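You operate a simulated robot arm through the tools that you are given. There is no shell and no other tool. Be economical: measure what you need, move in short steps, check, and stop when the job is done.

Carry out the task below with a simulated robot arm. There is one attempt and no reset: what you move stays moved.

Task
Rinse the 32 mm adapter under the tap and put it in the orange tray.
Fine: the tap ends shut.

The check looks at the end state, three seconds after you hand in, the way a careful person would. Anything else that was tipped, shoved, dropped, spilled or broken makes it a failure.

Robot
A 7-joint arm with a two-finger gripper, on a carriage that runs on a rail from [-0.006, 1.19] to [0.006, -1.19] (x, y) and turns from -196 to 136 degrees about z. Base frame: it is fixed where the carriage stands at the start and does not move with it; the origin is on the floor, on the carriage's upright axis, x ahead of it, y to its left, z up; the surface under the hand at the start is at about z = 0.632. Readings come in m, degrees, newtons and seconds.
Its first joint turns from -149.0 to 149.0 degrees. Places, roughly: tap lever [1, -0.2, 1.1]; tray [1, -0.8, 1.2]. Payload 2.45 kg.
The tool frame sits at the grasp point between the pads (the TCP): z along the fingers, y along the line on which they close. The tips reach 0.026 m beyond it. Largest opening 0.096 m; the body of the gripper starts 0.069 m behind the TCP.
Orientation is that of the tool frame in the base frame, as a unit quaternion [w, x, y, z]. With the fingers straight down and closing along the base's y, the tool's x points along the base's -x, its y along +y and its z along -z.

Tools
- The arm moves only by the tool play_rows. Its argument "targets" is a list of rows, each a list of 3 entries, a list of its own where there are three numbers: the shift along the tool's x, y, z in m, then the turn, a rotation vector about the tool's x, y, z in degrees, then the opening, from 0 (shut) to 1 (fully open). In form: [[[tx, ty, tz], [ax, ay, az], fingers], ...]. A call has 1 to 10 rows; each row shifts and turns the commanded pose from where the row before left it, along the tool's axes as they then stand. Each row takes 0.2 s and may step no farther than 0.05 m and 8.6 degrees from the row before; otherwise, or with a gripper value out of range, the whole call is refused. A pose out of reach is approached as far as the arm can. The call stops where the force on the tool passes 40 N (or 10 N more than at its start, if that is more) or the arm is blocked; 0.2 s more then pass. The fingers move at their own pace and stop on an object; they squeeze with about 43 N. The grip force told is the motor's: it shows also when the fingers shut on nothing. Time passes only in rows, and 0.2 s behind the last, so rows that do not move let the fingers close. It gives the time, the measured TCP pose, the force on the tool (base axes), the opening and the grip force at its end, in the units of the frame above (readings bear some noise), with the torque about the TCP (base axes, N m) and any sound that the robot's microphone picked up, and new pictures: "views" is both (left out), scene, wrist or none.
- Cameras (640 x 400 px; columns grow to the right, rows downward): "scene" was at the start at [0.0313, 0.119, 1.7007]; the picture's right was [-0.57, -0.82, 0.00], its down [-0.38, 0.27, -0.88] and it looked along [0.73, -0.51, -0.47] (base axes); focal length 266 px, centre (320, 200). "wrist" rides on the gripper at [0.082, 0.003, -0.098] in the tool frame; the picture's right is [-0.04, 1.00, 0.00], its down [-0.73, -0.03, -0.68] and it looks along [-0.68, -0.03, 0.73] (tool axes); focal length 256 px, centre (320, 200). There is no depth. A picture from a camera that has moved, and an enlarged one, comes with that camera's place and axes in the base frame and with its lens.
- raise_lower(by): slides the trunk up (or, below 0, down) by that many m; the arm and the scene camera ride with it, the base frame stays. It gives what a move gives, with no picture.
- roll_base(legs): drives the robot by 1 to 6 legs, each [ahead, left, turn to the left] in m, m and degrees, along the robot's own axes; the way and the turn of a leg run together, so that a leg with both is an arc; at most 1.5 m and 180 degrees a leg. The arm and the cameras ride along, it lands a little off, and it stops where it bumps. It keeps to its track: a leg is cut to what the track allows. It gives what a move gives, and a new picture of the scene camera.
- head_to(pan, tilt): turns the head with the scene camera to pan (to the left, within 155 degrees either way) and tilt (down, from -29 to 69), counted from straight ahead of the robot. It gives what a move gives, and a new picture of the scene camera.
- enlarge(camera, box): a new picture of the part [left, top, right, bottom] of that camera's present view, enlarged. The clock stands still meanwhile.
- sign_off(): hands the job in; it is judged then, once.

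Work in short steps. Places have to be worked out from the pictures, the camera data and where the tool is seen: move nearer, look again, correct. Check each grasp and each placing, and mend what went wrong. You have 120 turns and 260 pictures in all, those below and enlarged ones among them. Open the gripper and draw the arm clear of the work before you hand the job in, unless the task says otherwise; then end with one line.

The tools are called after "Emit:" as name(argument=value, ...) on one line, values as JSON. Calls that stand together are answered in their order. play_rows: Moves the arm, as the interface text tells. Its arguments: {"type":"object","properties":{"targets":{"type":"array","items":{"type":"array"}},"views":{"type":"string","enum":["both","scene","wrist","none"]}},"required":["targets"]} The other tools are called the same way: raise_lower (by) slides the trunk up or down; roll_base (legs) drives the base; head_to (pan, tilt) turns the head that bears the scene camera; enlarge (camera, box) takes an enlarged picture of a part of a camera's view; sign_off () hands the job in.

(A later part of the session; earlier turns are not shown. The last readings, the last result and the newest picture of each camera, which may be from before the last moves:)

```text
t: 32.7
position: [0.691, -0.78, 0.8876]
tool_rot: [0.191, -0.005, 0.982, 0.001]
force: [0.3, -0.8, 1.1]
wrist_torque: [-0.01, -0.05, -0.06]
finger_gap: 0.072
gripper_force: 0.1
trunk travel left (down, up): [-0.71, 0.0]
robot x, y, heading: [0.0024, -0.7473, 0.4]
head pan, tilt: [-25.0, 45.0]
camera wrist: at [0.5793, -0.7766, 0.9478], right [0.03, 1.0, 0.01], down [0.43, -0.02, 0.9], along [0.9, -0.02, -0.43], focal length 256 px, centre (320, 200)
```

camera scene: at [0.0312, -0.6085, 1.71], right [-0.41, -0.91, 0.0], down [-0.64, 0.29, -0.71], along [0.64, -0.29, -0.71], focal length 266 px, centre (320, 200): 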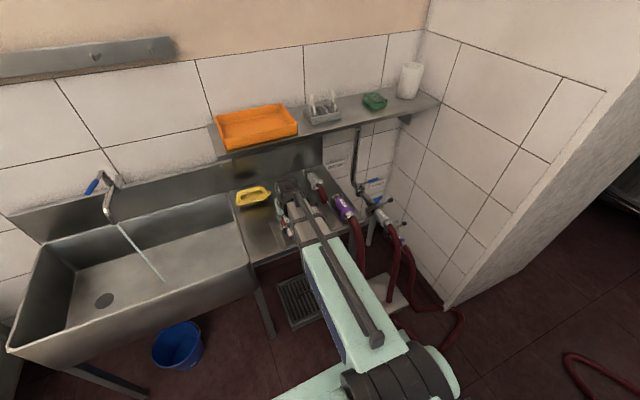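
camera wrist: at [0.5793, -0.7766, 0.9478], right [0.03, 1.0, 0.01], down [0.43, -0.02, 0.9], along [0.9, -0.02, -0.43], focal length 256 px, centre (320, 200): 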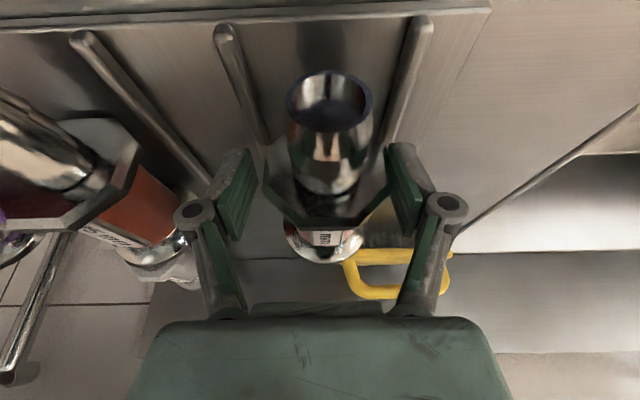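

The pads flank the collar without contact. I lower 4 mm more, shift 2 mm left and close.

Emit:
play_rows(targets=[[[0.0015, 0.002, 0.0037], [0, 0, 0], 0.75], [[0, 0, 0], [0, 0, 0], 0.75], [[0, 0, 0], [0, 0, 0], 0], [[0, 0, 0], [0, 0, 0], 0], [[0, 0, 0], [0, 0, 0], 0]], views="wrist")

```text
t: 33.9
position: [0.6908, -0.7768, 0.8825]
tool_rot: [0.191, -0.004, 0.982, 0.0]
force: [0.7, -1.5, 3.2]
wrist_torque: [0.03, -0.03, -0.08]
finger_gap: 0.0615
gripper_force: 42.7
trunk travel left (down, up): [-0.71, 0.0]
robot x, y, heading: [0.0037, -0.7472, 0.6]
head pan, tilt: [-25.0, 45.0]
camera wrist: at [0.5796, -0.7735, 0.9438], right [0.03, 1.0, 0.01], down [0.43, -0.02, 0.9], along [0.9, -0.02, -0.43], focal length 256 px, centre (320, 200)
```

wrist: 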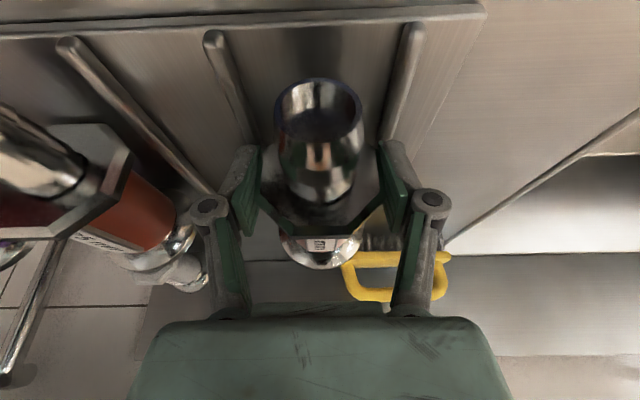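

Gripped at 61.5 mm with little vertical force, as flats should give. I lift 2 cm slowly.

Emit:
play_rows(targets=[[[-0.0037, 0, -0.0093], [0, 0, 0], 0], [[-0.0037, 0, -0.0093], [0, 0, 0], 0], [[0, 0, 0], [0, 0, 0], 0]], views="both")

```text
t: 34.7
position: [0.6925, -0.7762, 0.9007]
tool_rot: [0.19, -0.006, 0.982, 0.001]
force: [0.2, 0.3, -2.3]
wrist_torque: [-0.04, 0.09, -0.02]
finger_gap: 0.0618
gripper_force: 42.9
trunk travel left (down, up): [-0.71, 0.0]
robot x, y, heading: [0.0037, -0.7462, 0.8]
head pan, tilt: [-25.0, 45.0]
camera scene: at [0.033, -0.6089, 1.7096], right [-0.41, -0.91, 0.0], down [-0.64, 0.29, -0.71], along [0.64, -0.29, -0.71], focal length 266 px, centre (320, 200)
camera wrist: at [0.5803, -0.7727, 0.962], right [0.03, 1.0, 0.01], down [0.43, -0.02, 0.9], along [0.9, -0.02, -0.43], focal length 256 px, centre (320, 200)
```

scene: 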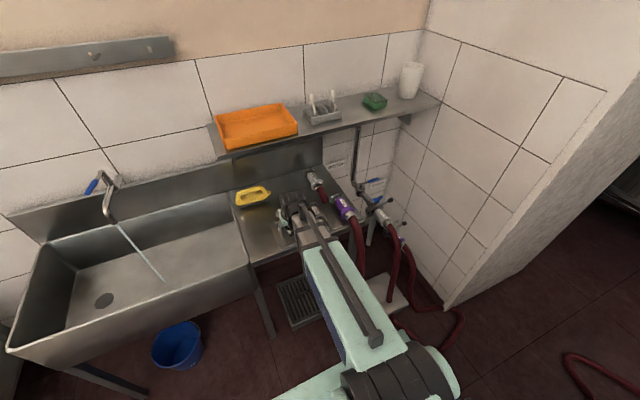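
wrist: 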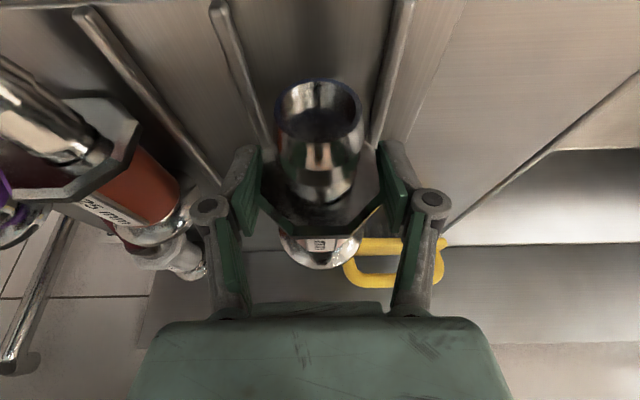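

It lifts cleanly, staying level. I raise and retract to travelling height.

Emit:
play_rows(targets=[[[0, 0, -0.0431], [0, 0, 0], 0], [[0, 0, -0.0431], [0, 0, 0], 0], [[0, 0, -0.0431], [0, 0, 0], 0], [[0, 0, -0.0431], [0, 0, 0], 0], [[0, 0, -0.0431], [0, 0, 0], 0], [[0, 0, 0], [0, 0, 0], 0]], views="wrist")

Emit:
roll_base(legs=[[0, 0.56, 0]])

```text
t: 36.1
position: [0.611, -0.7757, 1.1036]
tool_rot: [0.191, -0.005, 0.982, 0.002]
force: [0.0, -0.3, -2.2]
wrist_torque: [0.02, 0.07, 0.0]
finger_gap: 0.0614
gripper_force: 43.5
trunk travel left (down, up): [-0.71, 0.0]
robot x, y, heading: [0.0026, -0.7448, 0.6]
head pan, tilt: [-25.0, 45.0]
camera wrist: at [0.4989, -0.7722, 1.1637], right [0.03, 1.0, 0.01], down [0.43, -0.02, 0.9], along [0.9, -0.02, -0.43], focal length 256 px, centre (320, 200)
```

wrist: 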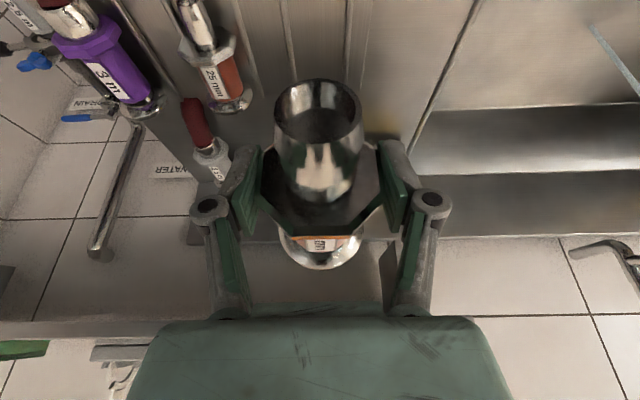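

```text
t: 39.4
position: [0.6076, -0.2128, 1.1027]
tool_rot: [0.191, -0.005, 0.982, 0.001]
force: [-0.2, -0.5, -3.4]
wrist_torque: [-0.01, 0.08, 0.0]
finger_gap: 0.0614
gripper_force: 43.1
trunk travel left (down, up): [-0.71, 0.0]
robot x, y, heading: [0.0005, -0.1821, 0.7]
head pan, tilt: [-25.0, 45.0]
camera scene: at [0.0302, -0.0456, 1.7096], right [-0.41, -0.91, 0.0], down [-0.64, 0.29, -0.71], along [0.64, -0.29, -0.71], focal length 266 px, centre (320, 200)
```

scene: 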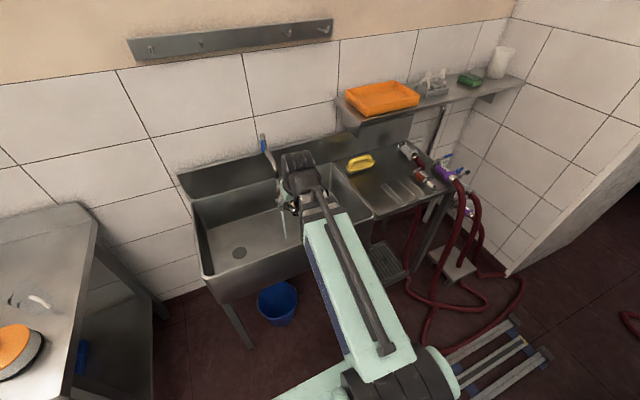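

Now at the tap. I go down and forward in stages toward the stream at (0.835, -0.222), first to z ≈ 0.97.

Emit:
play_rows(targets=[[[-0.0017, -0.0025, 0.0357], [0, 0, 0], 0], [[-0.0017, -0.0025, 0.0357], [0, 0, 0], 0], [[-0.0017, -0.0025, 0.0357], [0, 0, 0], 0], [[-0.0017, -0.0025, 0.0357], [0, 0, 0], 0], [[0, 0, 0], [0, 0, 0], 0]], views="both")

```text
t: 40.6
position: [0.6692, -0.2225, 0.9729]
tool_rot: [0.191, -0.005, 0.982, 0.001]
force: [-0.5, 0.6, -2.9]
wrist_torque: [0.02, 0.07, -0.01]
finger_gap: 0.0617
gripper_force: 42.9
trunk travel left (down, up): [-0.71, 0.0]
robot x, y, heading: [0.0025, -0.1798, 0.6]
head pan, tilt: [-25.0, 45.0]
camera scene: at [0.0304, -0.0458, 1.7097], right [-0.41, -0.91, 0.0], down [-0.64, 0.29, -0.71], along [0.64, -0.29, -0.71], focal length 266 px, centre (320, 200)
camera wrist: at [0.5569, -0.2192, 1.0335], right [0.03, 1.0, 0.01], down [0.43, -0.03, 0.9], along [0.9, -0.02, -0.43], focal length 256 px, centre (320, 200)
```

scene: 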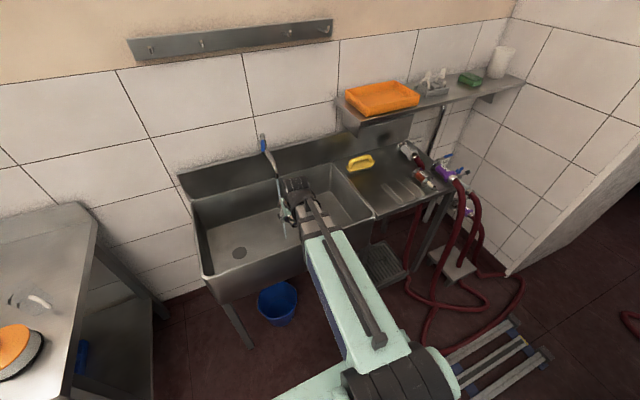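
wrist: 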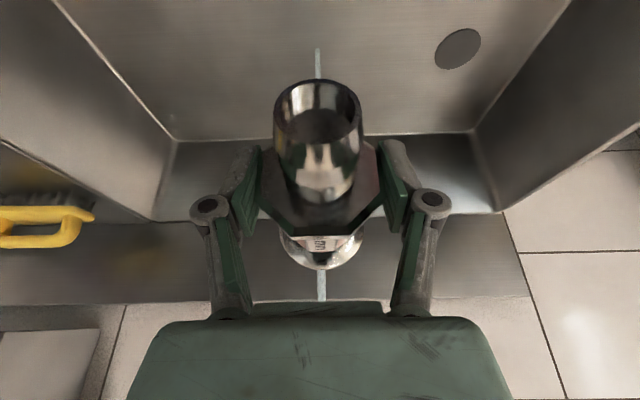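

The stream is exactly in line with the adapter. I move forward and down so the water hits the body.

Emit:
play_rows(targets=[[[-0.0203, 0, 0.0298], [0, 0, 0], 0], [[-0.0203, 0, 0.0298], [0, 0, 0], 0], [[-0.0203, 0, 0.0298], [0, 0, 0], 0], [[-0.0203, 0, 0.0298], [0, 0, 0], 0], [[0, 0, 0], [0, 0, 0], 0]], views="both")

```text
t: 41.8
position: [0.7874, -0.2197, 0.8939]
tool_rot: [0.192, -0.004, 0.981, 0.001]
force: [0.5, -0.1, -2.8]
wrist_torque: [0.01, 0.09, 0.02]
finger_gap: 0.0613
gripper_force: 42.4
trunk travel left (down, up): [-0.71, 0.0]
robot x, y, heading: [-0.0012, -0.1825, 0.4]
head pan, tilt: [-25.0, 45.0]
camera scene: at [0.0304, -0.0458, 1.7097], right [-0.41, -0.91, 0.0], down [-0.64, 0.29, -0.71], along [0.64, -0.29, -0.71], focal length 266 px, centre (320, 200)
camera wrist: at [0.6756, -0.2176, 0.9536], right [0.03, 1.0, 0.01], down [0.43, -0.03, 0.9], along [0.9, -0.02, -0.43], focal length 256 px, centre (320, 200)
```

scene: 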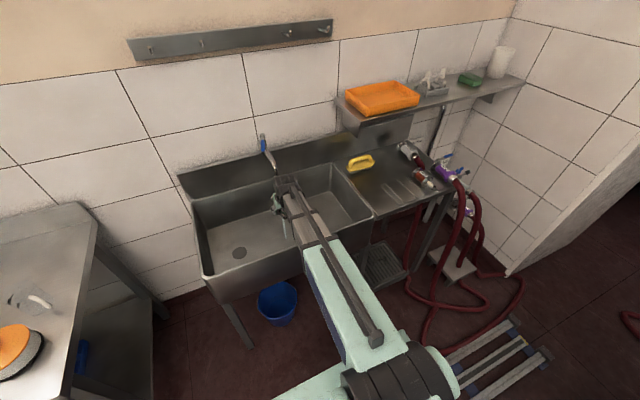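
wrist: 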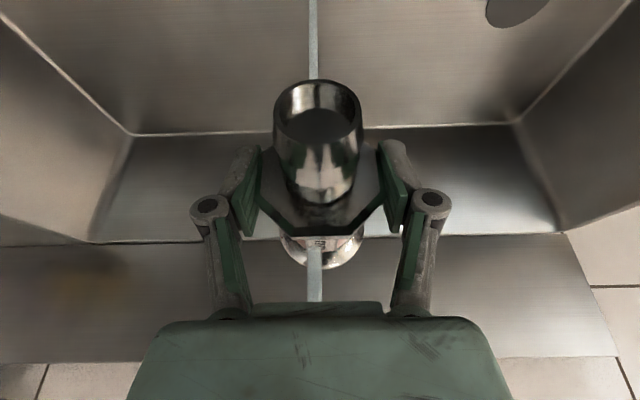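

The stream is hitting the body between collar and flange. I hold it there, sweeping slightly back and forth.

Emit:
play_rows(targets=[[[0, 0, 0], [0, 0, 0], 0], [[0, 0, 0], [0, 0, 0], 0], [[0, 0, 0], [0, 0, 0], 0], [[0.0093, 0, -0.0037], [0, 0, 0], 0], [[0.0093, 0, -0.0037], [0, 0, 0], 0], [[0, 0, 0], [0, 0, 0], 0], [[0, 0, 0], [0, 0, 0], 0], [[-0.0093, 0, 0.0037], [0, 0, 0], 0], [[-0.0093, 0, 0.0037], [0, 0, 0], 0], [[0, 0, 0], [0, 0, 0], 0]], views="wrist")

Emit:
enlarge(camera="wrist", box=[200, 60, 440, 210])

```text
t: 44.0
position: [0.787, -0.2225, 0.8929]
tool_rot: [0.191, -0.004, 0.982, 0.0]
force: [0.4, -0.7, -2.7]
wrist_torque: [0.02, 0.12, -0.01]
finger_gap: 0.062
gripper_force: 43.1
trunk travel left (down, up): [-0.71, 0.0]
robot x, y, heading: [0.0024, -0.183, 0.5]
head pan, tilt: [-25.0, 45.0]
camera wrist: at [0.6755, -0.218, 0.9531], right [0.03, 1.0, 0.01], down [0.43, -0.03, 0.9], along [0.9, -0.02, -0.43], focal length 256 px, centre (320, 200)
```

wrist: 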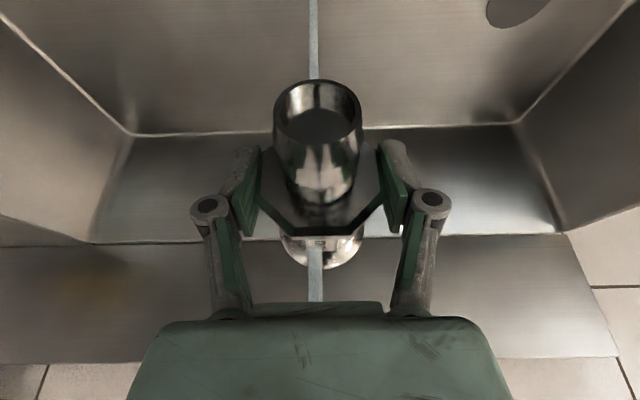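

```text
2.67 times, centred on (320, 135) of wrist
camera zoom: at [0.6755, -0.218, 0.9531], right [0.03, 1.0, 0.01], down [0.43, -0.03, 0.9], along [0.9, -0.02, -0.43], focal length 683 px, centre (320, 373)
```

zoom: 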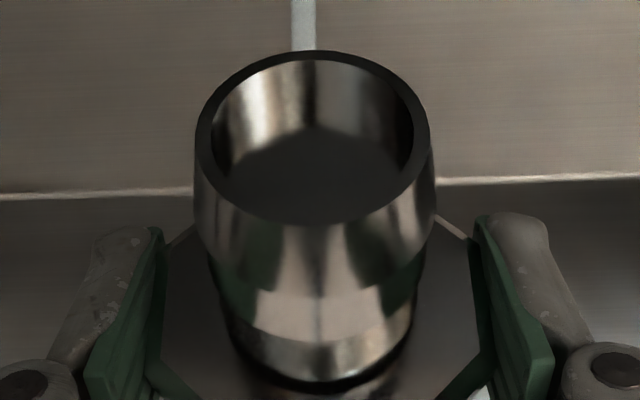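

Body rinsed. Now I tilt the adapter up by 40° (flange up) so water runs over and through it down to the barb.

Emit:
play_rows(targets=[[[0, 0, 0], [0, -8, 0], 0], [[0, 0, 0], [0, -8, 0], 0], [[0, 0, 0], [0, -8, 0], 0], [[0, 0, 0], [0, -8, 0], 0], [[0, 0, 0], [0, -8, 0], 0], [[0, 0, 0], [0, 0, 0], 0], [[0, 0, 0], [0, 0, 0], 0]], views="both")

```text
t: 45.6
position: [0.787, -0.22, 0.8921]
tool_rot: [0.516, -0.003, 0.857, 0.001]
force: [0.4, -0.3, -1.6]
wrist_torque: [-0.01, 0.09, -0.01]
finger_gap: 0.0617
gripper_force: 43.1
trunk travel left (down, up): [-0.71, 0.0]
robot x, y, heading: [0.0003, -0.181, 0.4]
head pan, tilt: [-25.0, 45.0]
camera scene: at [0.0302, -0.0458, 1.7096], right [-0.41, -0.91, 0.0], down [-0.64, 0.29, -0.71], along [0.64, -0.29, -0.71], focal length 266 px, centre (320, 200)
camera wrist: at [0.6631, -0.2181, 0.8669], right [0.01, 1.0, 0.03], down [-0.26, -0.03, 0.97], along [0.97, -0.02, 0.26], focal length 256 px, centre (320, 200)
```

scene: 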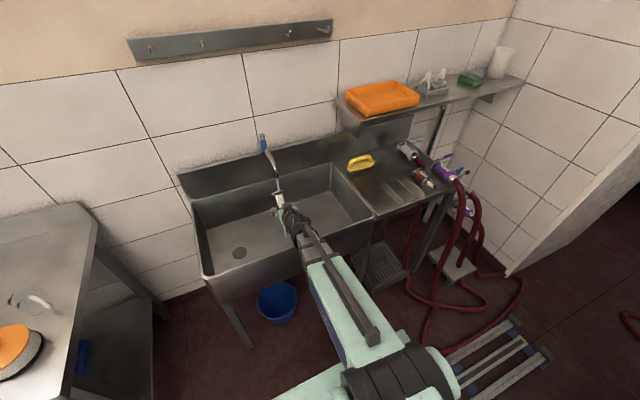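
wrist: 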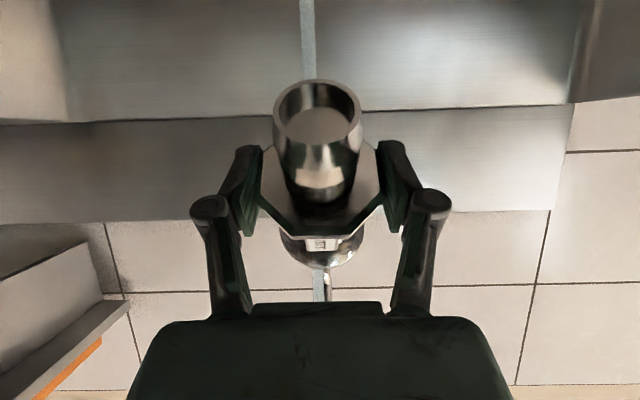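

I sweep so the stream enters the flange bore, then runs over the collar and the barb.

Emit:
play_rows(targets=[[[0.0094, 0, -0.0177], [0, 0, 0], 0], [[0, 0, 0], [0, 0, 0], 0], [[0, 0, 0], [0, 0, 0], 0], [[0, 0, 0], [0, 0, 0], 0], [[-0.0094, 0, 0.0177], [0, 0, 0], 0], [[-0.0094, 0, 0.0177], [0, 0, 0], 0], [[-0.0047, 0, 0.0088], [0, 0, 0], 0], [[0, 0, 0], [0, 0, 0], 0], [[0, 0, 0], [0, 0, 0], 0], [[0, 0, 0], [0, 0, 0], 0]], views="both")

Emit:
enlarge(camera="scene", box=[230, 130, 342, 200])

```text
t: 47.8
position: [0.8183, -0.2213, 0.8921]
tool_rot: [0.515, -0.004, 0.857, 0.003]
force: [0.1, -1.1, -3.1]
wrist_torque: [0.0, 0.08, 0.0]
finger_gap: 0.0619
gripper_force: 43.3
trunk travel left (down, up): [-0.71, 0.0]
robot x, y, heading: [0.0025, -0.1827, 0.5]
head pan, tilt: [-25.0, 45.0]
camera scene: at [0.0303, -0.0458, 1.7096], right [-0.41, -0.91, 0.0], down [-0.64, 0.29, -0.71], along [0.64, -0.29, -0.71], focal length 266 px, centre (320, 200)
camera wrist: at [0.6938, -0.2186, 0.8659], right [0.01, 1.0, 0.04], down [-0.25, -0.03, 0.97], along [0.97, -0.02, 0.25], focal length 256 px, centre (320, 200)
```

scene: 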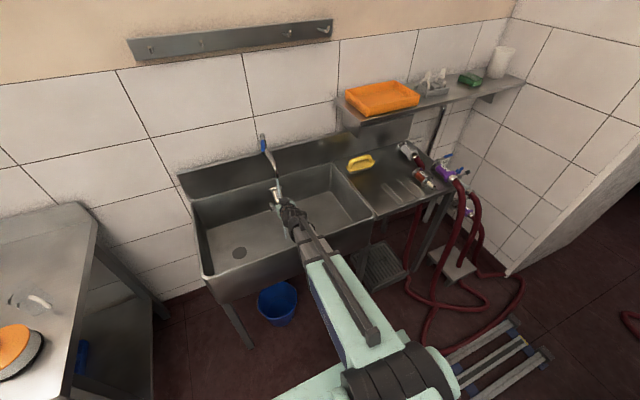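
wrist: 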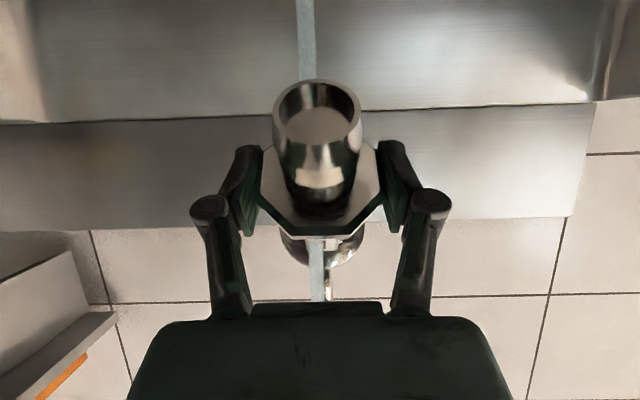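

```text
5.71 times, centred on (286, 165) of scene
camera zoom: at [0.0303, -0.0458, 1.7096], right [-0.41, -0.91, 0.0], down [-0.64, 0.29, -0.71], along [0.64, -0.29, -0.71], focal length 1517 px, centre (514, 400)
```

zoom: 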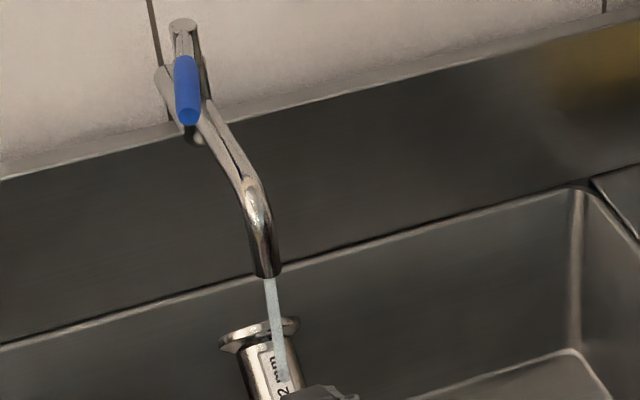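

The stream now strikes label and collar. To wet the barb as well, I roll the hand 90° so the adapter lies crosswise under the spout.

Emit:
play_rows(targets=[[[0.0094, 0, -0.0177], [0, 0, 8.5], 0], [[0, 0, 0], [0, 0, 8.5], 0], [[0, 0, 0], [0, 0, 8.5], 0], [[0, 0, 0], [0, 0, 8.5], 0], [[0, 0, 0], [0, 0, 8.5], 0], [[0, 0, 0], [0, 0, 8.5], 0], [[0, 0, 0], [0, 0, 8.5], 0], [[0, 0, 0], [0, 0, 8.5], 0], [[0, 0, 0], [0, 0, 8.5], 0], [[0, 0, 0], [0, 0, 8.5], 0]], views="both")

Emit:
enlarge(camera="scene", box=[230, 150, 342, 220])

```text
t: 50.0
position: [0.7972, -0.2206, 0.8919]
tool_rot: [0.378, 0.577, 0.634, 0.35]
force: [0.2, 0.8, -2.9]
wrist_torque: [0.11, 0.07, 0.02]
finger_gap: 0.0616
gripper_force: 43.1
trunk travel left (down, up): [-0.71, 0.0]
robot x, y, heading: [0.0015, -0.1826, 0.2]
head pan, tilt: [-25.0, 45.0]
camera scene: at [0.0302, -0.0458, 1.7096], right [-0.41, -0.91, 0.0], down [-0.64, 0.29, -0.71], along [0.64, -0.29, -0.71], focal length 266 px, centre (320, 200)
camera wrist: at [0.709, -0.1396, 0.9361], right [0.47, 0.05, 0.88], down [-0.58, -0.74, 0.35], along [0.67, -0.67, -0.32], focal length 256 px, centre (320, 200)
```

scene: 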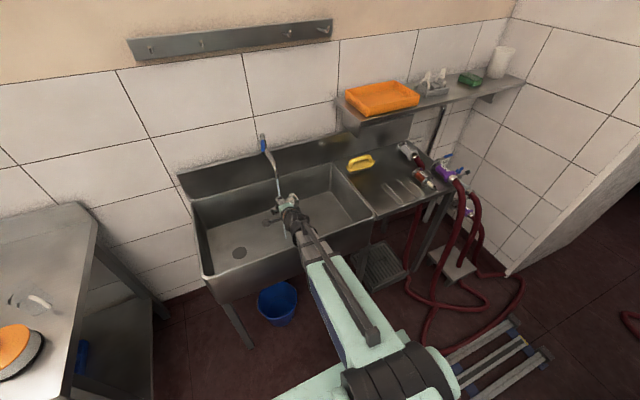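
wrist: 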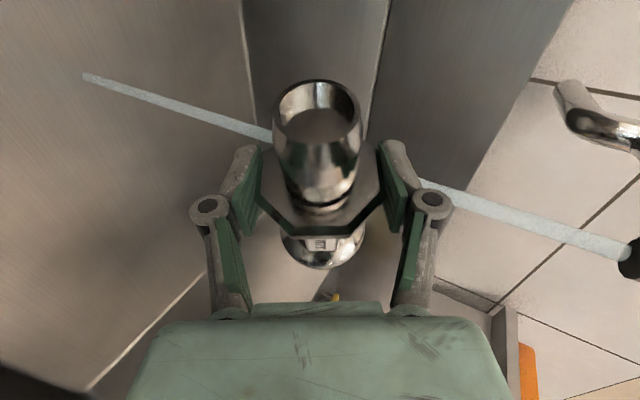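

```text
5.71 times, centred on (286, 185) of scene
camera zoom: at [0.0302, -0.0458, 1.7096], right [-0.41, -0.91, 0.0], down [-0.64, 0.29, -0.71], along [0.64, -0.29, -0.71], focal length 1517 px, centre (514, 286)
```

zoom: 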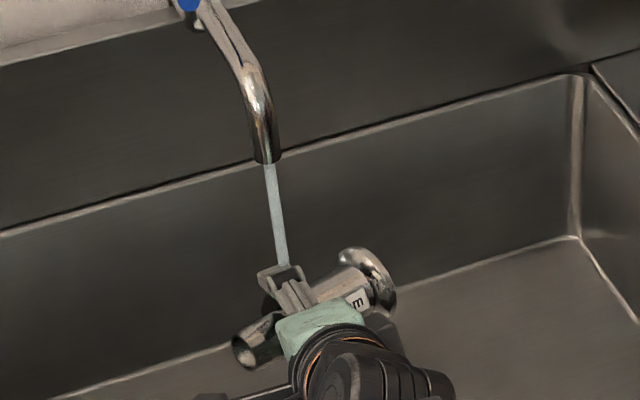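

The adapter now lies crosswise below the spout. I shift it so the stream hits the barb, hold, then sweep along to the body and flange.

Emit:
play_rows(targets=[[[-0.0008, 0.0093, 0.0177], [0, 0, 0], 0], [[-0.0008, 0.0093, 0.0177], [0, 0, 0], 0], [[-0.024, -0.0021, 0], [0, 0, 0], 0], [[-0.024, -0.0021, 0], [0, 0, 0], 0], [[0, 0, 0], [0, 0, 0], 0], [[0, 0, 0], [0, 0, 0], 0], [[0, 0, 0], [0, 0, 0], 0], [[0, 0, 0], [0, 0, 0], 0]], views="both")

Emit:
enlarge(camera="scene", box=[230, 150, 342, 220])

```text
t: 51.8
position: [0.8385, -0.2696, 0.8935]
tool_rot: [0.378, 0.576, 0.635, 0.35]
force: [0.4, -0.1, -2.3]
wrist_torque: [0.07, 0.04, -0.04]
finger_gap: 0.0616
gripper_force: 42.8
trunk travel left (down, up): [-0.71, 0.0]
robot x, y, heading: [-0.0014, -0.1888, 0.5]
head pan, tilt: [-25.0, 45.0]
camera scene: at [0.0303, -0.0458, 1.7096], right [-0.41, -0.91, 0.0], down [-0.64, 0.29, -0.71], along [0.64, -0.29, -0.71], focal length 266 px, centre (320, 200)
camera wrist: at [0.7497, -0.1878, 0.9361], right [0.47, 0.05, 0.88], down [-0.58, -0.74, 0.35], along [0.67, -0.67, -0.32], focal length 256 px, centre (320, 200)
```

scene: 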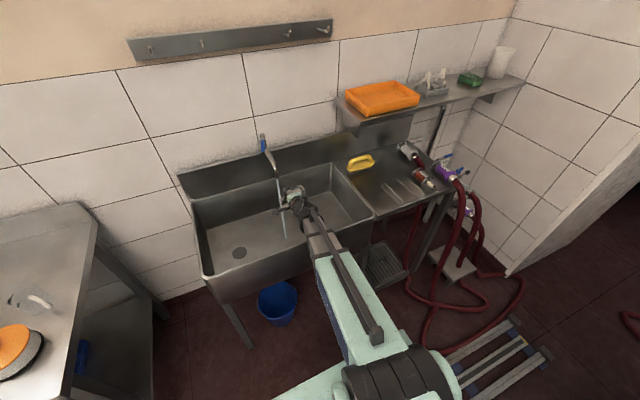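
wrist: 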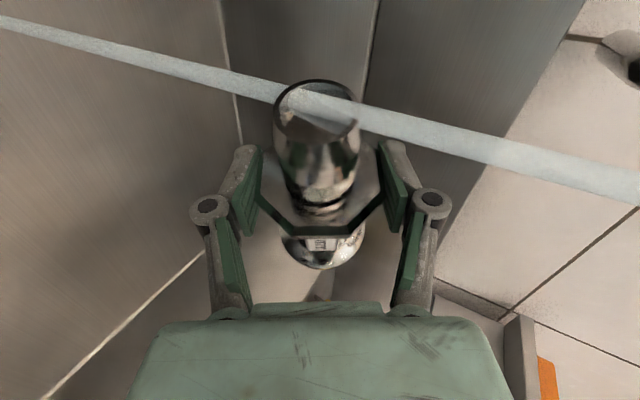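

```text
5.71 times, centred on (286, 185) of scene
camera zoom: at [0.0303, -0.0458, 1.7096], right [-0.41, -0.91, 0.0], down [-0.64, 0.29, -0.71], along [0.64, -0.29, -0.71], focal length 1517 px, centre (514, 286)
```

zoom: 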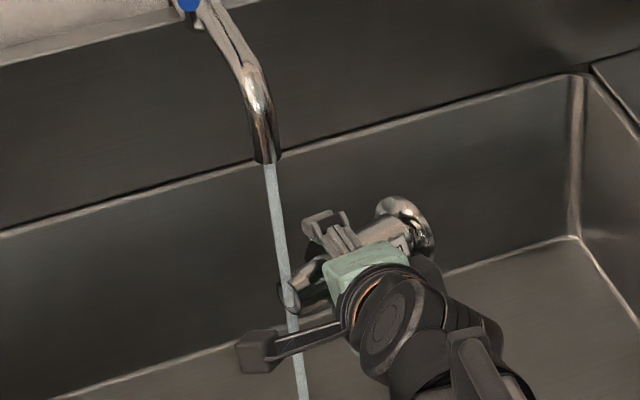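

The stream touches the barb's mouth. I sweep along: mid-barb, then across collar to body and flange.

Emit:
play_rows(targets=[[[0.018, 0.0016, 0], [0, 0, 0], 0], [[0, 0, 0], [0, 0, 0], 0], [[0, 0, 0], [0, 0, 0], 0], [[0.03, 0.0026, 0], [0, 0, 0], 0], [[0.03, 0.0026, 0], [0, 0, 0], 0], [[0, 0, 0], [0, 0, 0], 0], [[0, 0, 0], [0, 0, 0], 0], [[0, 0, 0], [0, 0, 0], 0], [[0.03, 0.0026, 0], [0, 0, 0], 0], [[0, 0, 0], [0, 0, 0], 0]], views="both")

Emit:
enlarge(camera="scene", box=[230, 150, 342, 220])

```text
t: 54.0
position: [0.8357, -0.1595, 0.8933]
tool_rot: [0.379, 0.577, 0.634, 0.349]
force: [1.2, -0.3, -4.0]
wrist_torque: [0.1, 0.04, -0.02]
finger_gap: 0.0617
gripper_force: 42.9
trunk travel left (down, up): [-0.71, 0.0]
robot x, y, heading: [-0.0011, -0.1819, 0.6]
head pan, tilt: [-25.0, 45.0]
camera scene: at [0.0303, -0.0455, 1.7096], right [-0.41, -0.91, 0.0], down [-0.64, 0.29, -0.71], along [0.64, -0.29, -0.71], focal length 266 px, centre (320, 200)
camera wrist: at [0.7475, -0.0768, 0.9356], right [0.47, 0.05, 0.88], down [-0.58, -0.74, 0.35], along [0.67, -0.67, -0.32], focal length 256 px, centre (320, 200)
```

scene: 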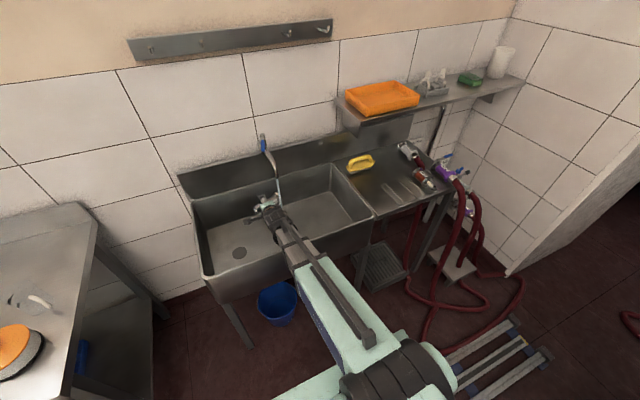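
wrist: 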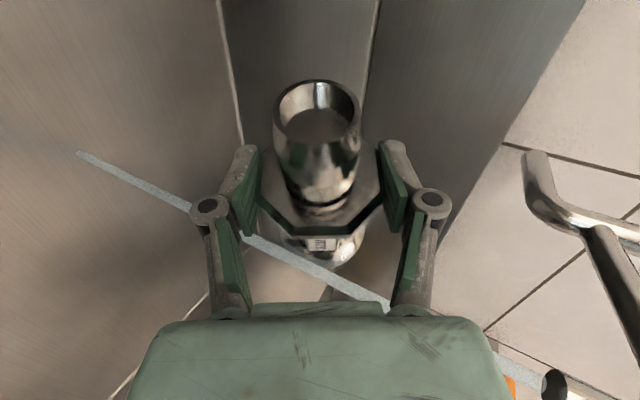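

```text
5.71 times, centred on (286, 185) of scene
camera zoom: at [0.0303, -0.0455, 1.7096], right [-0.41, -0.91, 0.0], down [-0.64, 0.29, -0.71], along [0.64, -0.29, -0.71], focal length 1517 px, centre (514, 286)
```

zoom: 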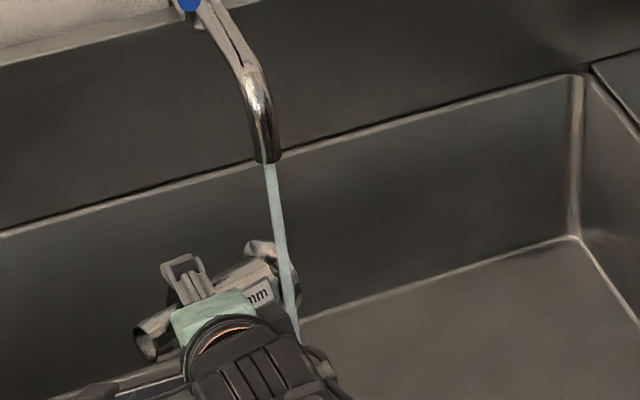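

The whole adapter has been rinsed; its body now looks clean metal. I withdraw from the stream, rise and undo the roll.

Emit:
play_rows(targets=[[[0.0018, -0.021, -0.0397], [0, 0, 0], 0], [[0.0018, -0.021, -0.0397], [0, 0, 0], 0], [[0.0018, -0.021, -0.0397], [0, 0, 0], 0], [[-0.0035, 0.0396, -0.0211], [0, 0, 0], 0], [[-0.0035, 0.0396, -0.0211], [0, 0, 0], 0], [[-0.0035, 0.0396, -0.0211], [0, 0, 0], 0], [[-0.0035, 0.0396, -0.0211], [0, 0, 0], 0], [[-0.0035, 0.0396, -0.0211], [0, 0, 0], 0], [[0, 0, 0], [0, 0, 0], 0]], views="none")

Emit:
play_rows(targets=[[[0, 0, 0], [0, 0, -8.5], 0], [[0, 0, 0], [0, 0, -8.5], 0], [[0, 0, 0], [0, 0, -8.5], 0], [[0, 0, 0], [0, 0, -8.5], 0], [[0, 0, 0], [0, 0, -8.5], 0], [[0, 0, 0], [0, 0, -8.5], 0], [[0, 0, 0], [0, 0, -8.5], 0], [[0, 0, 0], [0, 0, -8.5], 0], [[0, 0, 0], [0, 0, -8.5], 0], [[0, 0, 0], [0, 0, -8.5], 0]], views="both")

```text
t: 56.0
position: [0.7102, -0.1602, 1.1173]
tool_rot: [0.378, 0.575, 0.635, 0.35]
force: [0.0, -0.3, -3.3]
wrist_torque: [0.08, 0.05, 0.03]
finger_gap: 0.0618
gripper_force: 43.3
out of reach, approached as far as the arm can: row 7
trunk travel left (down, up): [-0.71, 0.0]
robot x, y, heading: [0.0033, -0.1851, 0.7]
head pan, tilt: [-25.0, 45.0]
```

```text
t: 58.2
position: [0.7107, -0.162, 1.1181]
tool_rot: [0.515, -0.005, 0.857, 0.001]
force: [-0.3, 0.0, -2.7]
wrist_torque: [-0.02, 0.1, -0.01]
finger_gap: 0.0614
gripper_force: 43.0
out of reach, approached as far as the arm can: row 6
trunk travel left (down, up): [-0.71, 0.0]
robot x, y, heading: [0.0021, -0.18, 0.5]
head pan, tilt: [-25.0, 45.0]
camera scene: at [0.0302, -0.0458, 1.7096], right [-0.41, -0.91, 0.0], down [-0.64, 0.29, -0.71], along [0.64, -0.29, -0.71], focal length 266 px, centre (320, 200)
camera wrist: at [0.5863, -0.1589, 1.0924], right [0.01, 1.0, 0.03], down [-0.25, -0.03, 0.97], along [0.97, -0.02, 0.25], focal length 256 px, centre (320, 200)
```

scene: 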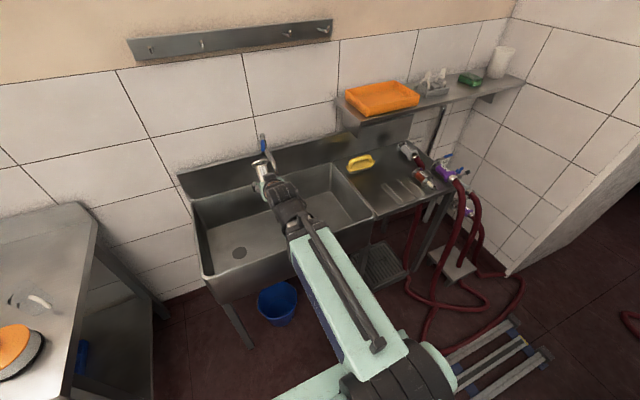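
wrist: 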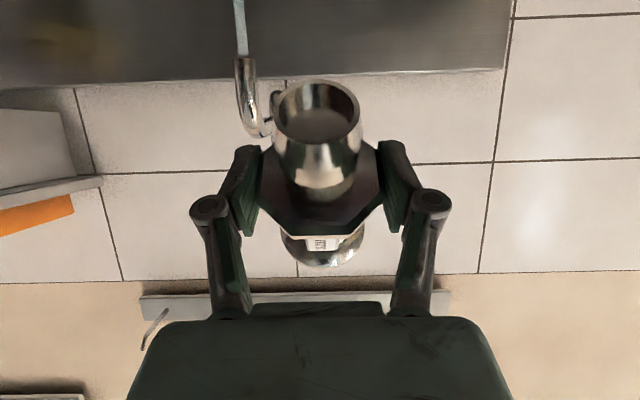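

Still held firmly. I level it back to 22° tilt, retract and rise to z ≈ 1.28, then drive right to the tray.

Emit:
play_rows(targets=[[[0, 0, 0], [0, 8, 0], 0], [[0, 0, 0], [0, 8, 0], 0], [[0, 0, 0], [0, 8, 0], 0], [[0, 0, 0], [0, 8, 0], 0], [[0, 0, 0], [0, 8, 0], 0], [[0.004, 0, -0.0367], [0, 0, 0], 0], [[0.004, 0, -0.0367], [0, 0, 0], 0], [[0.004, 0, -0.0367], [0, 0, 0], 0], [[0.004, 0, -0.0367], [0, 0, 0], 0], [[0, 0, 0], [0, 0, 0], 0]], views="none")

Emit:
roll_base(legs=[[0, -0.61, 0]])

Emit:
enlarge(camera="wrist", box=[0, 0, 640, 400])

```text
t: 60.4
position: [0.6407, -0.1587, 1.2476]
tool_rot: [0.19, -0.004, 0.982, 0.001]
force: [-1.1, -0.1, -2.1]
wrist_torque: [-0.01, 0.13, -0.01]
finger_gap: 0.0615
gripper_force: 42.9
trunk travel left (down, up): [-0.71, 0.0]
robot x, y, heading: [0.0001, -0.1805, 0.7]
head pan, tilt: [-25.0, 45.0]
```

```text
t: 63.8
position: [0.6439, -0.7651, 1.2475]
tool_rot: [0.191, -0.009, 0.982, 0.002]
force: [-0.1, -0.5, -3.0]
wrist_torque: [0.0, 0.08, 0.04]
finger_gap: 0.0618
gripper_force: 42.8
trunk travel left (down, up): [-0.71, 0.0]
robot x, y, heading: [0.0023, -0.7957, 1.1]
head pan, tilt: [-25.0, 45.0]
camera scene: at [0.0323, -0.658, 1.7097], right [-0.41, -0.91, 0.0], down [-0.65, 0.29, -0.71], along [0.65, -0.29, -0.71], focal length 266 px, centre (320, 200)
```

scene: 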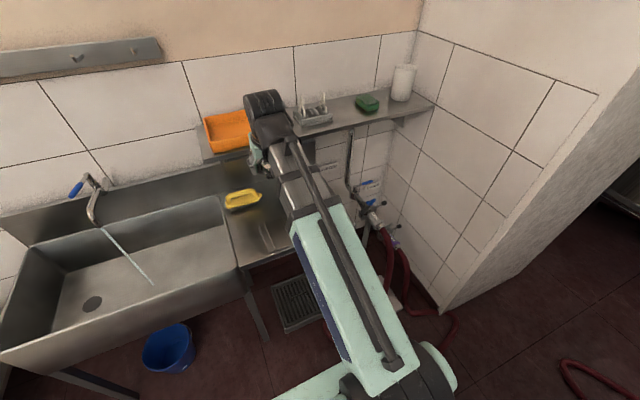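

```text
1.00 times, centred on (320, 200) of wrist (not enlarged: the box is as wide or as high as the picture)
camera zoom: at [0.5315, -0.7639, 1.3078], right [0.02, 1.0, 0.01], down [0.43, -0.02, 0.9], along [0.9, -0.01, -0.43], focal length 256 px, centre (320, 200)
```

zoom: 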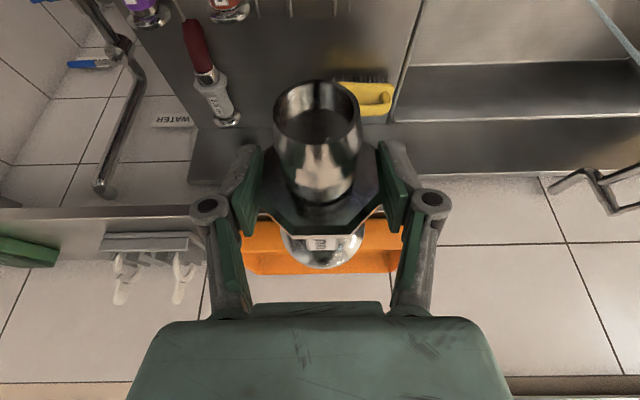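

The tray measures only about 0.15 m deep inside, so the ~0.15 m adapter should go in crosswise. I yaw it 85° about the vertical here, in free air.

Emit:
play_rows(targets=[[[0, 0, 0], [3.19, 0, 7.88], 0], [[0, 0, 0], [3.19, 0, 7.88], 0], [[0, 0, 0], [3.19, 0, 7.88], 0], [[0, 0, 0], [3.19, 0, 7.88], 0], [[0, 0, 0], [3.19, 0, 7.88], 0], [[0, 0, 0], [3.19, 0, 7.88], 0], [[0, 0, 0], [3.19, 0, 7.88], 0], [[0, 0, 0], [3.19, 0, 7.88], 0], [[0, 0, 0], [3.19, 0, 7.88], 0], [[0, 0, 0], [3.19, 0, 7.88], 0]], views="both")

```text
t: 66.0
position: [0.6424, -0.7668, 1.2478]
tool_rot: [0.142, 0.657, 0.729, -0.129]
force: [-0.4, -0.3, -2.3]
wrist_torque: [0.14, -0.01, 0.0]
finger_gap: 0.0615
gripper_force: 43.5
trunk travel left (down, up): [-0.71, 0.0]
robot x, y, heading: [0.0026, -0.7945, 1.0]
head pan, tilt: [-25.0, 45.0]
camera scene: at [0.0324, -0.6577, 1.7096], right [-0.41, -0.91, 0.0], down [-0.65, 0.29, -0.71], along [0.65, -0.29, -0.71], focal length 266 px, centre (320, 200)
camera wrist: at [0.6352, -0.6528, 1.3076], right [1.0, 0.06, 0.01], down [0.01, -0.43, 0.9], along [0.06, -0.9, -0.43], focal length 256 px, centre (320, 200)
```

scene: 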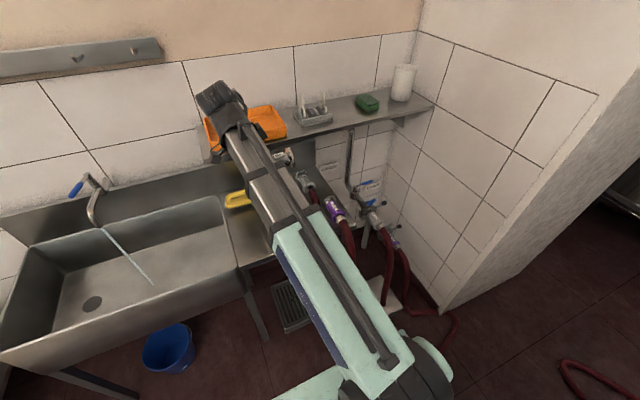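
wrist: 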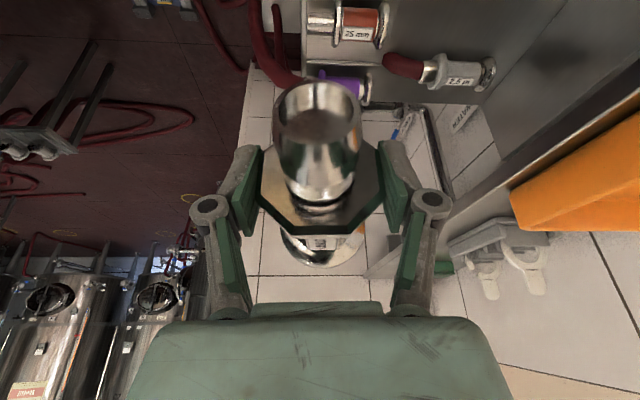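

The adapter is crosswise now. I lean the hand 24° forward for reach and rise to z ≈ 1.30.

Emit:
play_rows(targets=[[[0, 0, 0], [-7.42, 0, 3.0], 0], [[0, 0, 0], [-7.42, 0, 3.0], 0], [[0, 0, 0], [-7.42, 0, 3.0], 0], [[-0.01, 0.012, -0.0248], [0, 0, 0], 0], [[-0.01, 0.012, -0.0248], [0, 0, 0], 0], [[0, 0, 0], [0, 0, 0], 0]], views="both")

```text
t: 67.4
position: [0.645, -0.7653, 1.3065]
tool_rot: [0.275, 0.672, 0.687, 0.026]
force: [-0.8, 0.1, -2.9]
wrist_torque: [0.11, -0.01, 0.02]
finger_gap: 0.0616
gripper_force: 43.2
trunk travel left (down, up): [-0.71, 0.0]
robot x, y, heading: [0.0031, -0.7922, 0.9]
head pan, tilt: [-25.0, 45.0]
camera scene: at [0.0322, -0.6577, 1.7096], right [-0.41, -0.91, 0.0], down [-0.65, 0.29, -0.71], along [0.65, -0.29, -0.71], focal length 266 px, centre (320, 200)
camera wrist: at [0.6123, -0.6551, 1.3628], right [0.91, 0.06, 0.42], down [-0.35, -0.46, 0.81], along [0.24, -0.88, -0.4], focal length 256 px, centre (320, 200)
```

scene: 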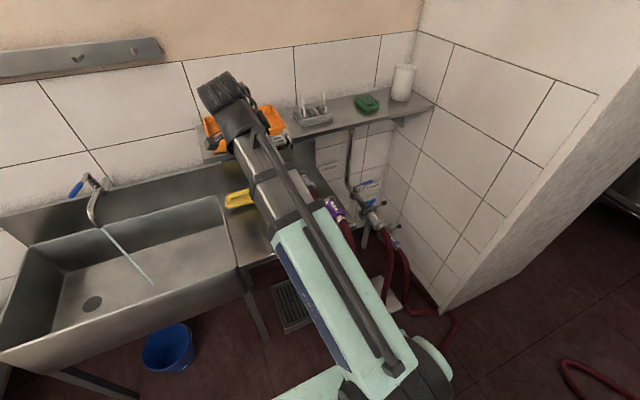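
wrist: 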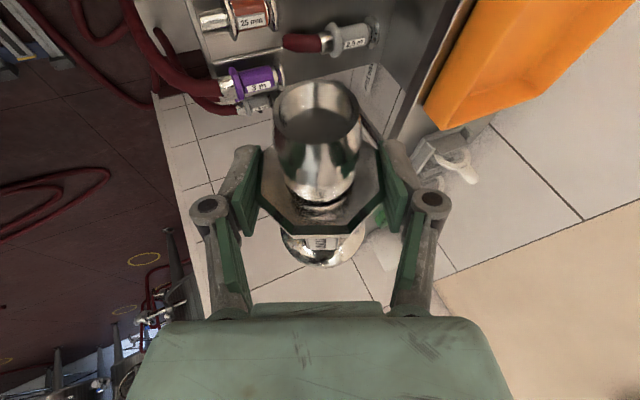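

I advance over the shelf at z ≈ 1.306 toward the tray centre, pausing midway to check clearance.

Emit:
play_rows(targets=[[[0.0048, 0.0393, 0.0169], [0, 0, 0], 0], [[0.0048, 0.0393, 0.0169], [0, 0, 0], 0], [[0.0048, 0.0393, 0.0169], [0, 0, 0], 0], [[0.0048, 0.0393, 0.0169], [0, 0, 0], 0], [[0, 0, 0], [0, 0, 0], 0]], views="both")

Emit:
enlarge(camera="scene", box=[190, 60, 350, 160])

```text
t: 68.6
position: [0.8158, -0.7545, 1.3063]
tool_rot: [0.276, 0.672, 0.687, 0.026]
force: [0.0, -0.5, -3.3]
wrist_torque: [0.08, 0.01, -0.04]
finger_gap: 0.0615
gripper_force: 43.0
trunk travel left (down, up): [-0.71, 0.0]
robot x, y, heading: [0.002, -0.8005, 1.0]
head pan, tilt: [-25.0, 45.0]
camera scene: at [0.0324, -0.6577, 1.7097], right [-0.41, -0.91, 0.0], down [-0.65, 0.29, -0.71], along [0.65, -0.29, -0.71], focal length 266 px, centre (320, 200)
camera wrist: at [0.7837, -0.6446, 1.3624], right [0.91, 0.06, 0.42], down [-0.35, -0.46, 0.81], along [0.24, -0.88, -0.4], focal length 256 px, centre (320, 200)
```

scene: 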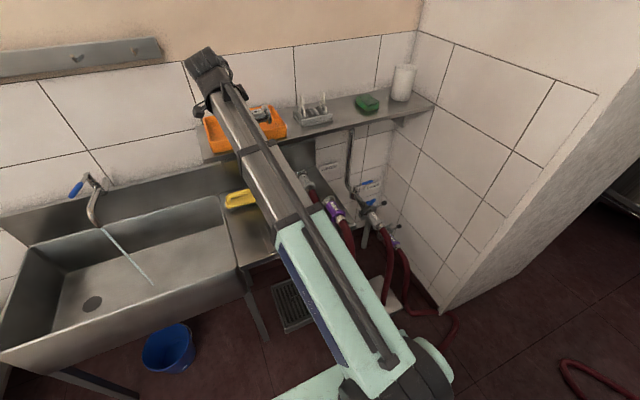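
wrist: 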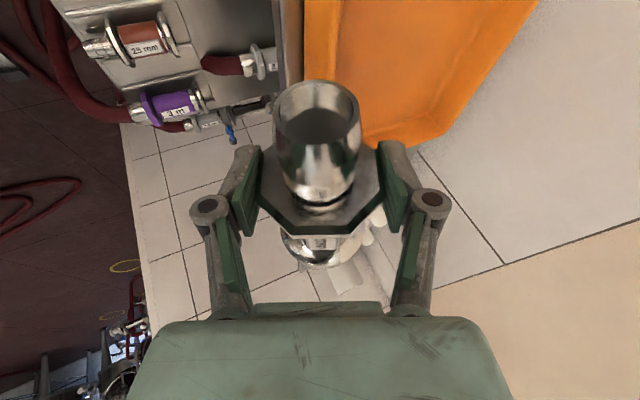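

```text
4.00 times, centred on (270, 110) of scene
camera zoom: at [0.0324, -0.6577, 1.7097], right [-0.41, -0.91, 0.0], down [-0.65, 0.29, -0.71], along [0.65, -0.29, -0.71], focal length 1062 px, centre (520, 560)
```

zoom: 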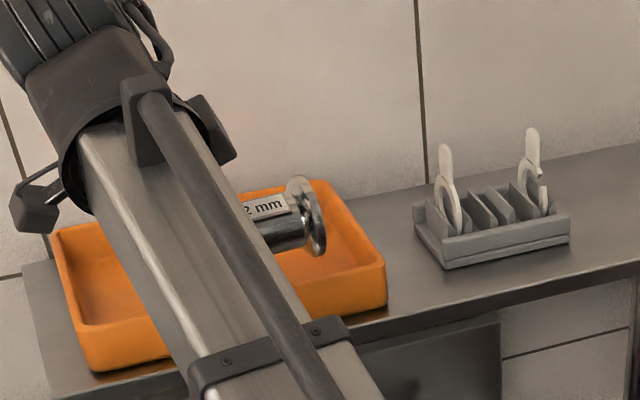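

Clearances look good: the tray spans x 0.87–1.05, y -0.89–-0.63. I move on so the adapter is over the tray's centre.

Emit:
play_rows(targets=[[[0.0028, 0.031, 0.0137], [0, 0, 0], 0], [[0.0028, 0.031, 0.0137], [0, 0, 0], 0], [[0.0028, 0.031, 0.0137], [0, 0, 0], 0], [[0.0028, 0.031, 0.0137], [0, 0, 0], 0], [[0, 0, 0], [0, 0, 0], 0]], views="both")

Emit:
enlarge(camera="scene", box=[190, 60, 350, 160])

```text
t: 69.8
position: [0.952, -0.7522, 1.3046]
tool_rot: [0.275, 0.673, 0.686, 0.026]
force: [-0.1, 0.3, -3.0]
wrist_torque: [0.12, 0.02, -0.01]
finger_gap: 0.0616
gripper_force: 43.1
trunk travel left (down, up): [-0.71, 0.0]
robot x, y, heading: [0.0016, -0.7969, 1.0]
head pan, tilt: [-25.0, 45.0]
camera scene: at [0.0324, -0.6577, 1.7097], right [-0.41, -0.91, 0.0], down [-0.65, 0.29, -0.71], along [0.65, -0.29, -0.71], focal length 266 px, centre (320, 200)
camera wrist: at [0.9189, -0.6415, 1.3621], right [0.91, 0.06, 0.42], down [-0.35, -0.46, 0.81], along [0.24, -0.88, -0.4], focal length 256 px, centre (320, 200)
```

scene: 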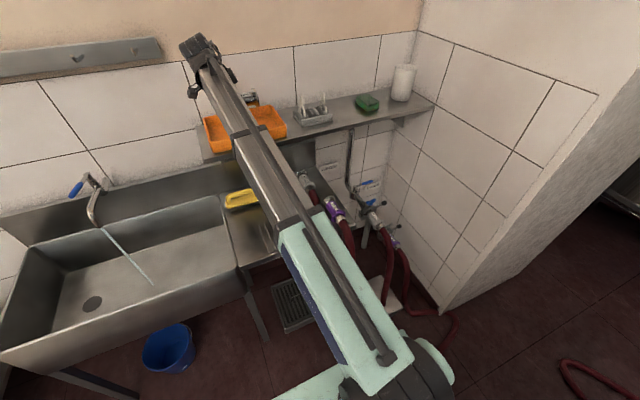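
wrist: 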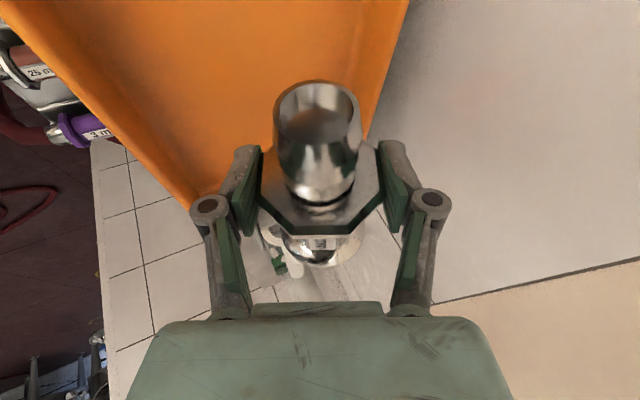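

```text
4.00 times, centred on (270, 110) of scene
camera zoom: at [0.0324, -0.6577, 1.7097], right [-0.41, -0.91, 0.0], down [-0.65, 0.29, -0.71], along [0.65, -0.29, -0.71], focal length 1062 px, centre (520, 560)
```

zoom: 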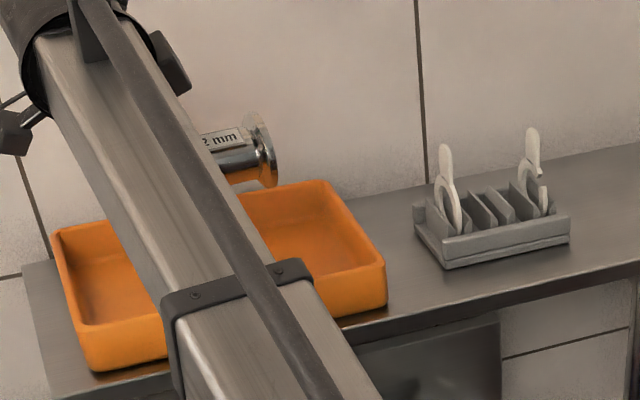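

The adapter axis is in fact near TCP height, so with this lean the near fingertip would reach the tray floor first. I take out the forward lean here before lowering.

Emit:
play_rows(targets=[[[0, 0, 0], [7.5, 0.76, -2.67], 0], [[0, 0, 0], [7.5, 0.76, -2.67], 0], [[0, 0, 0], [7.5, 0.76, -2.67], 0], [[0, 0, 0], [0, 0, 0], 0]], views="wrist")

```text
t: 70.8
position: [0.9509, -0.7511, 1.3058]
tool_rot: [0.126, 0.663, 0.729, -0.114]
force: [0.4, 0.4, -2.3]
wrist_torque: [0.08, -0.01, -0.02]
finger_gap: 0.0616
gripper_force: 43.0
trunk travel left (down, up): [-0.71, 0.0]
robot x, y, heading: [0.0052, -0.7953, 1.0]
head pan, tilt: [-25.0, 45.0]
camera wrist: at [0.9449, -0.6407, 1.3711], right [1.0, 0.06, 0.01], down [0.02, -0.46, 0.89], along [0.06, -0.88, -0.46], focal length 256 px, centre (320, 200)
```

wrist: 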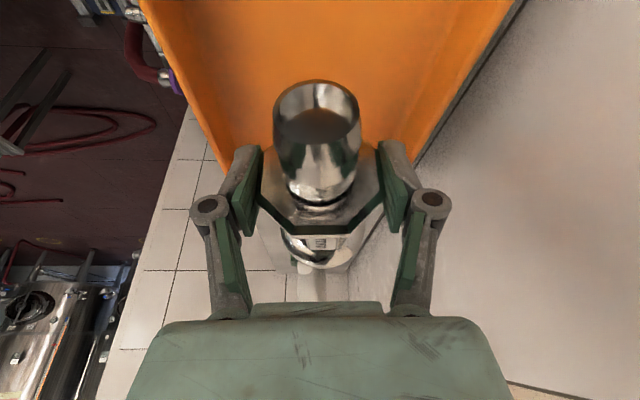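

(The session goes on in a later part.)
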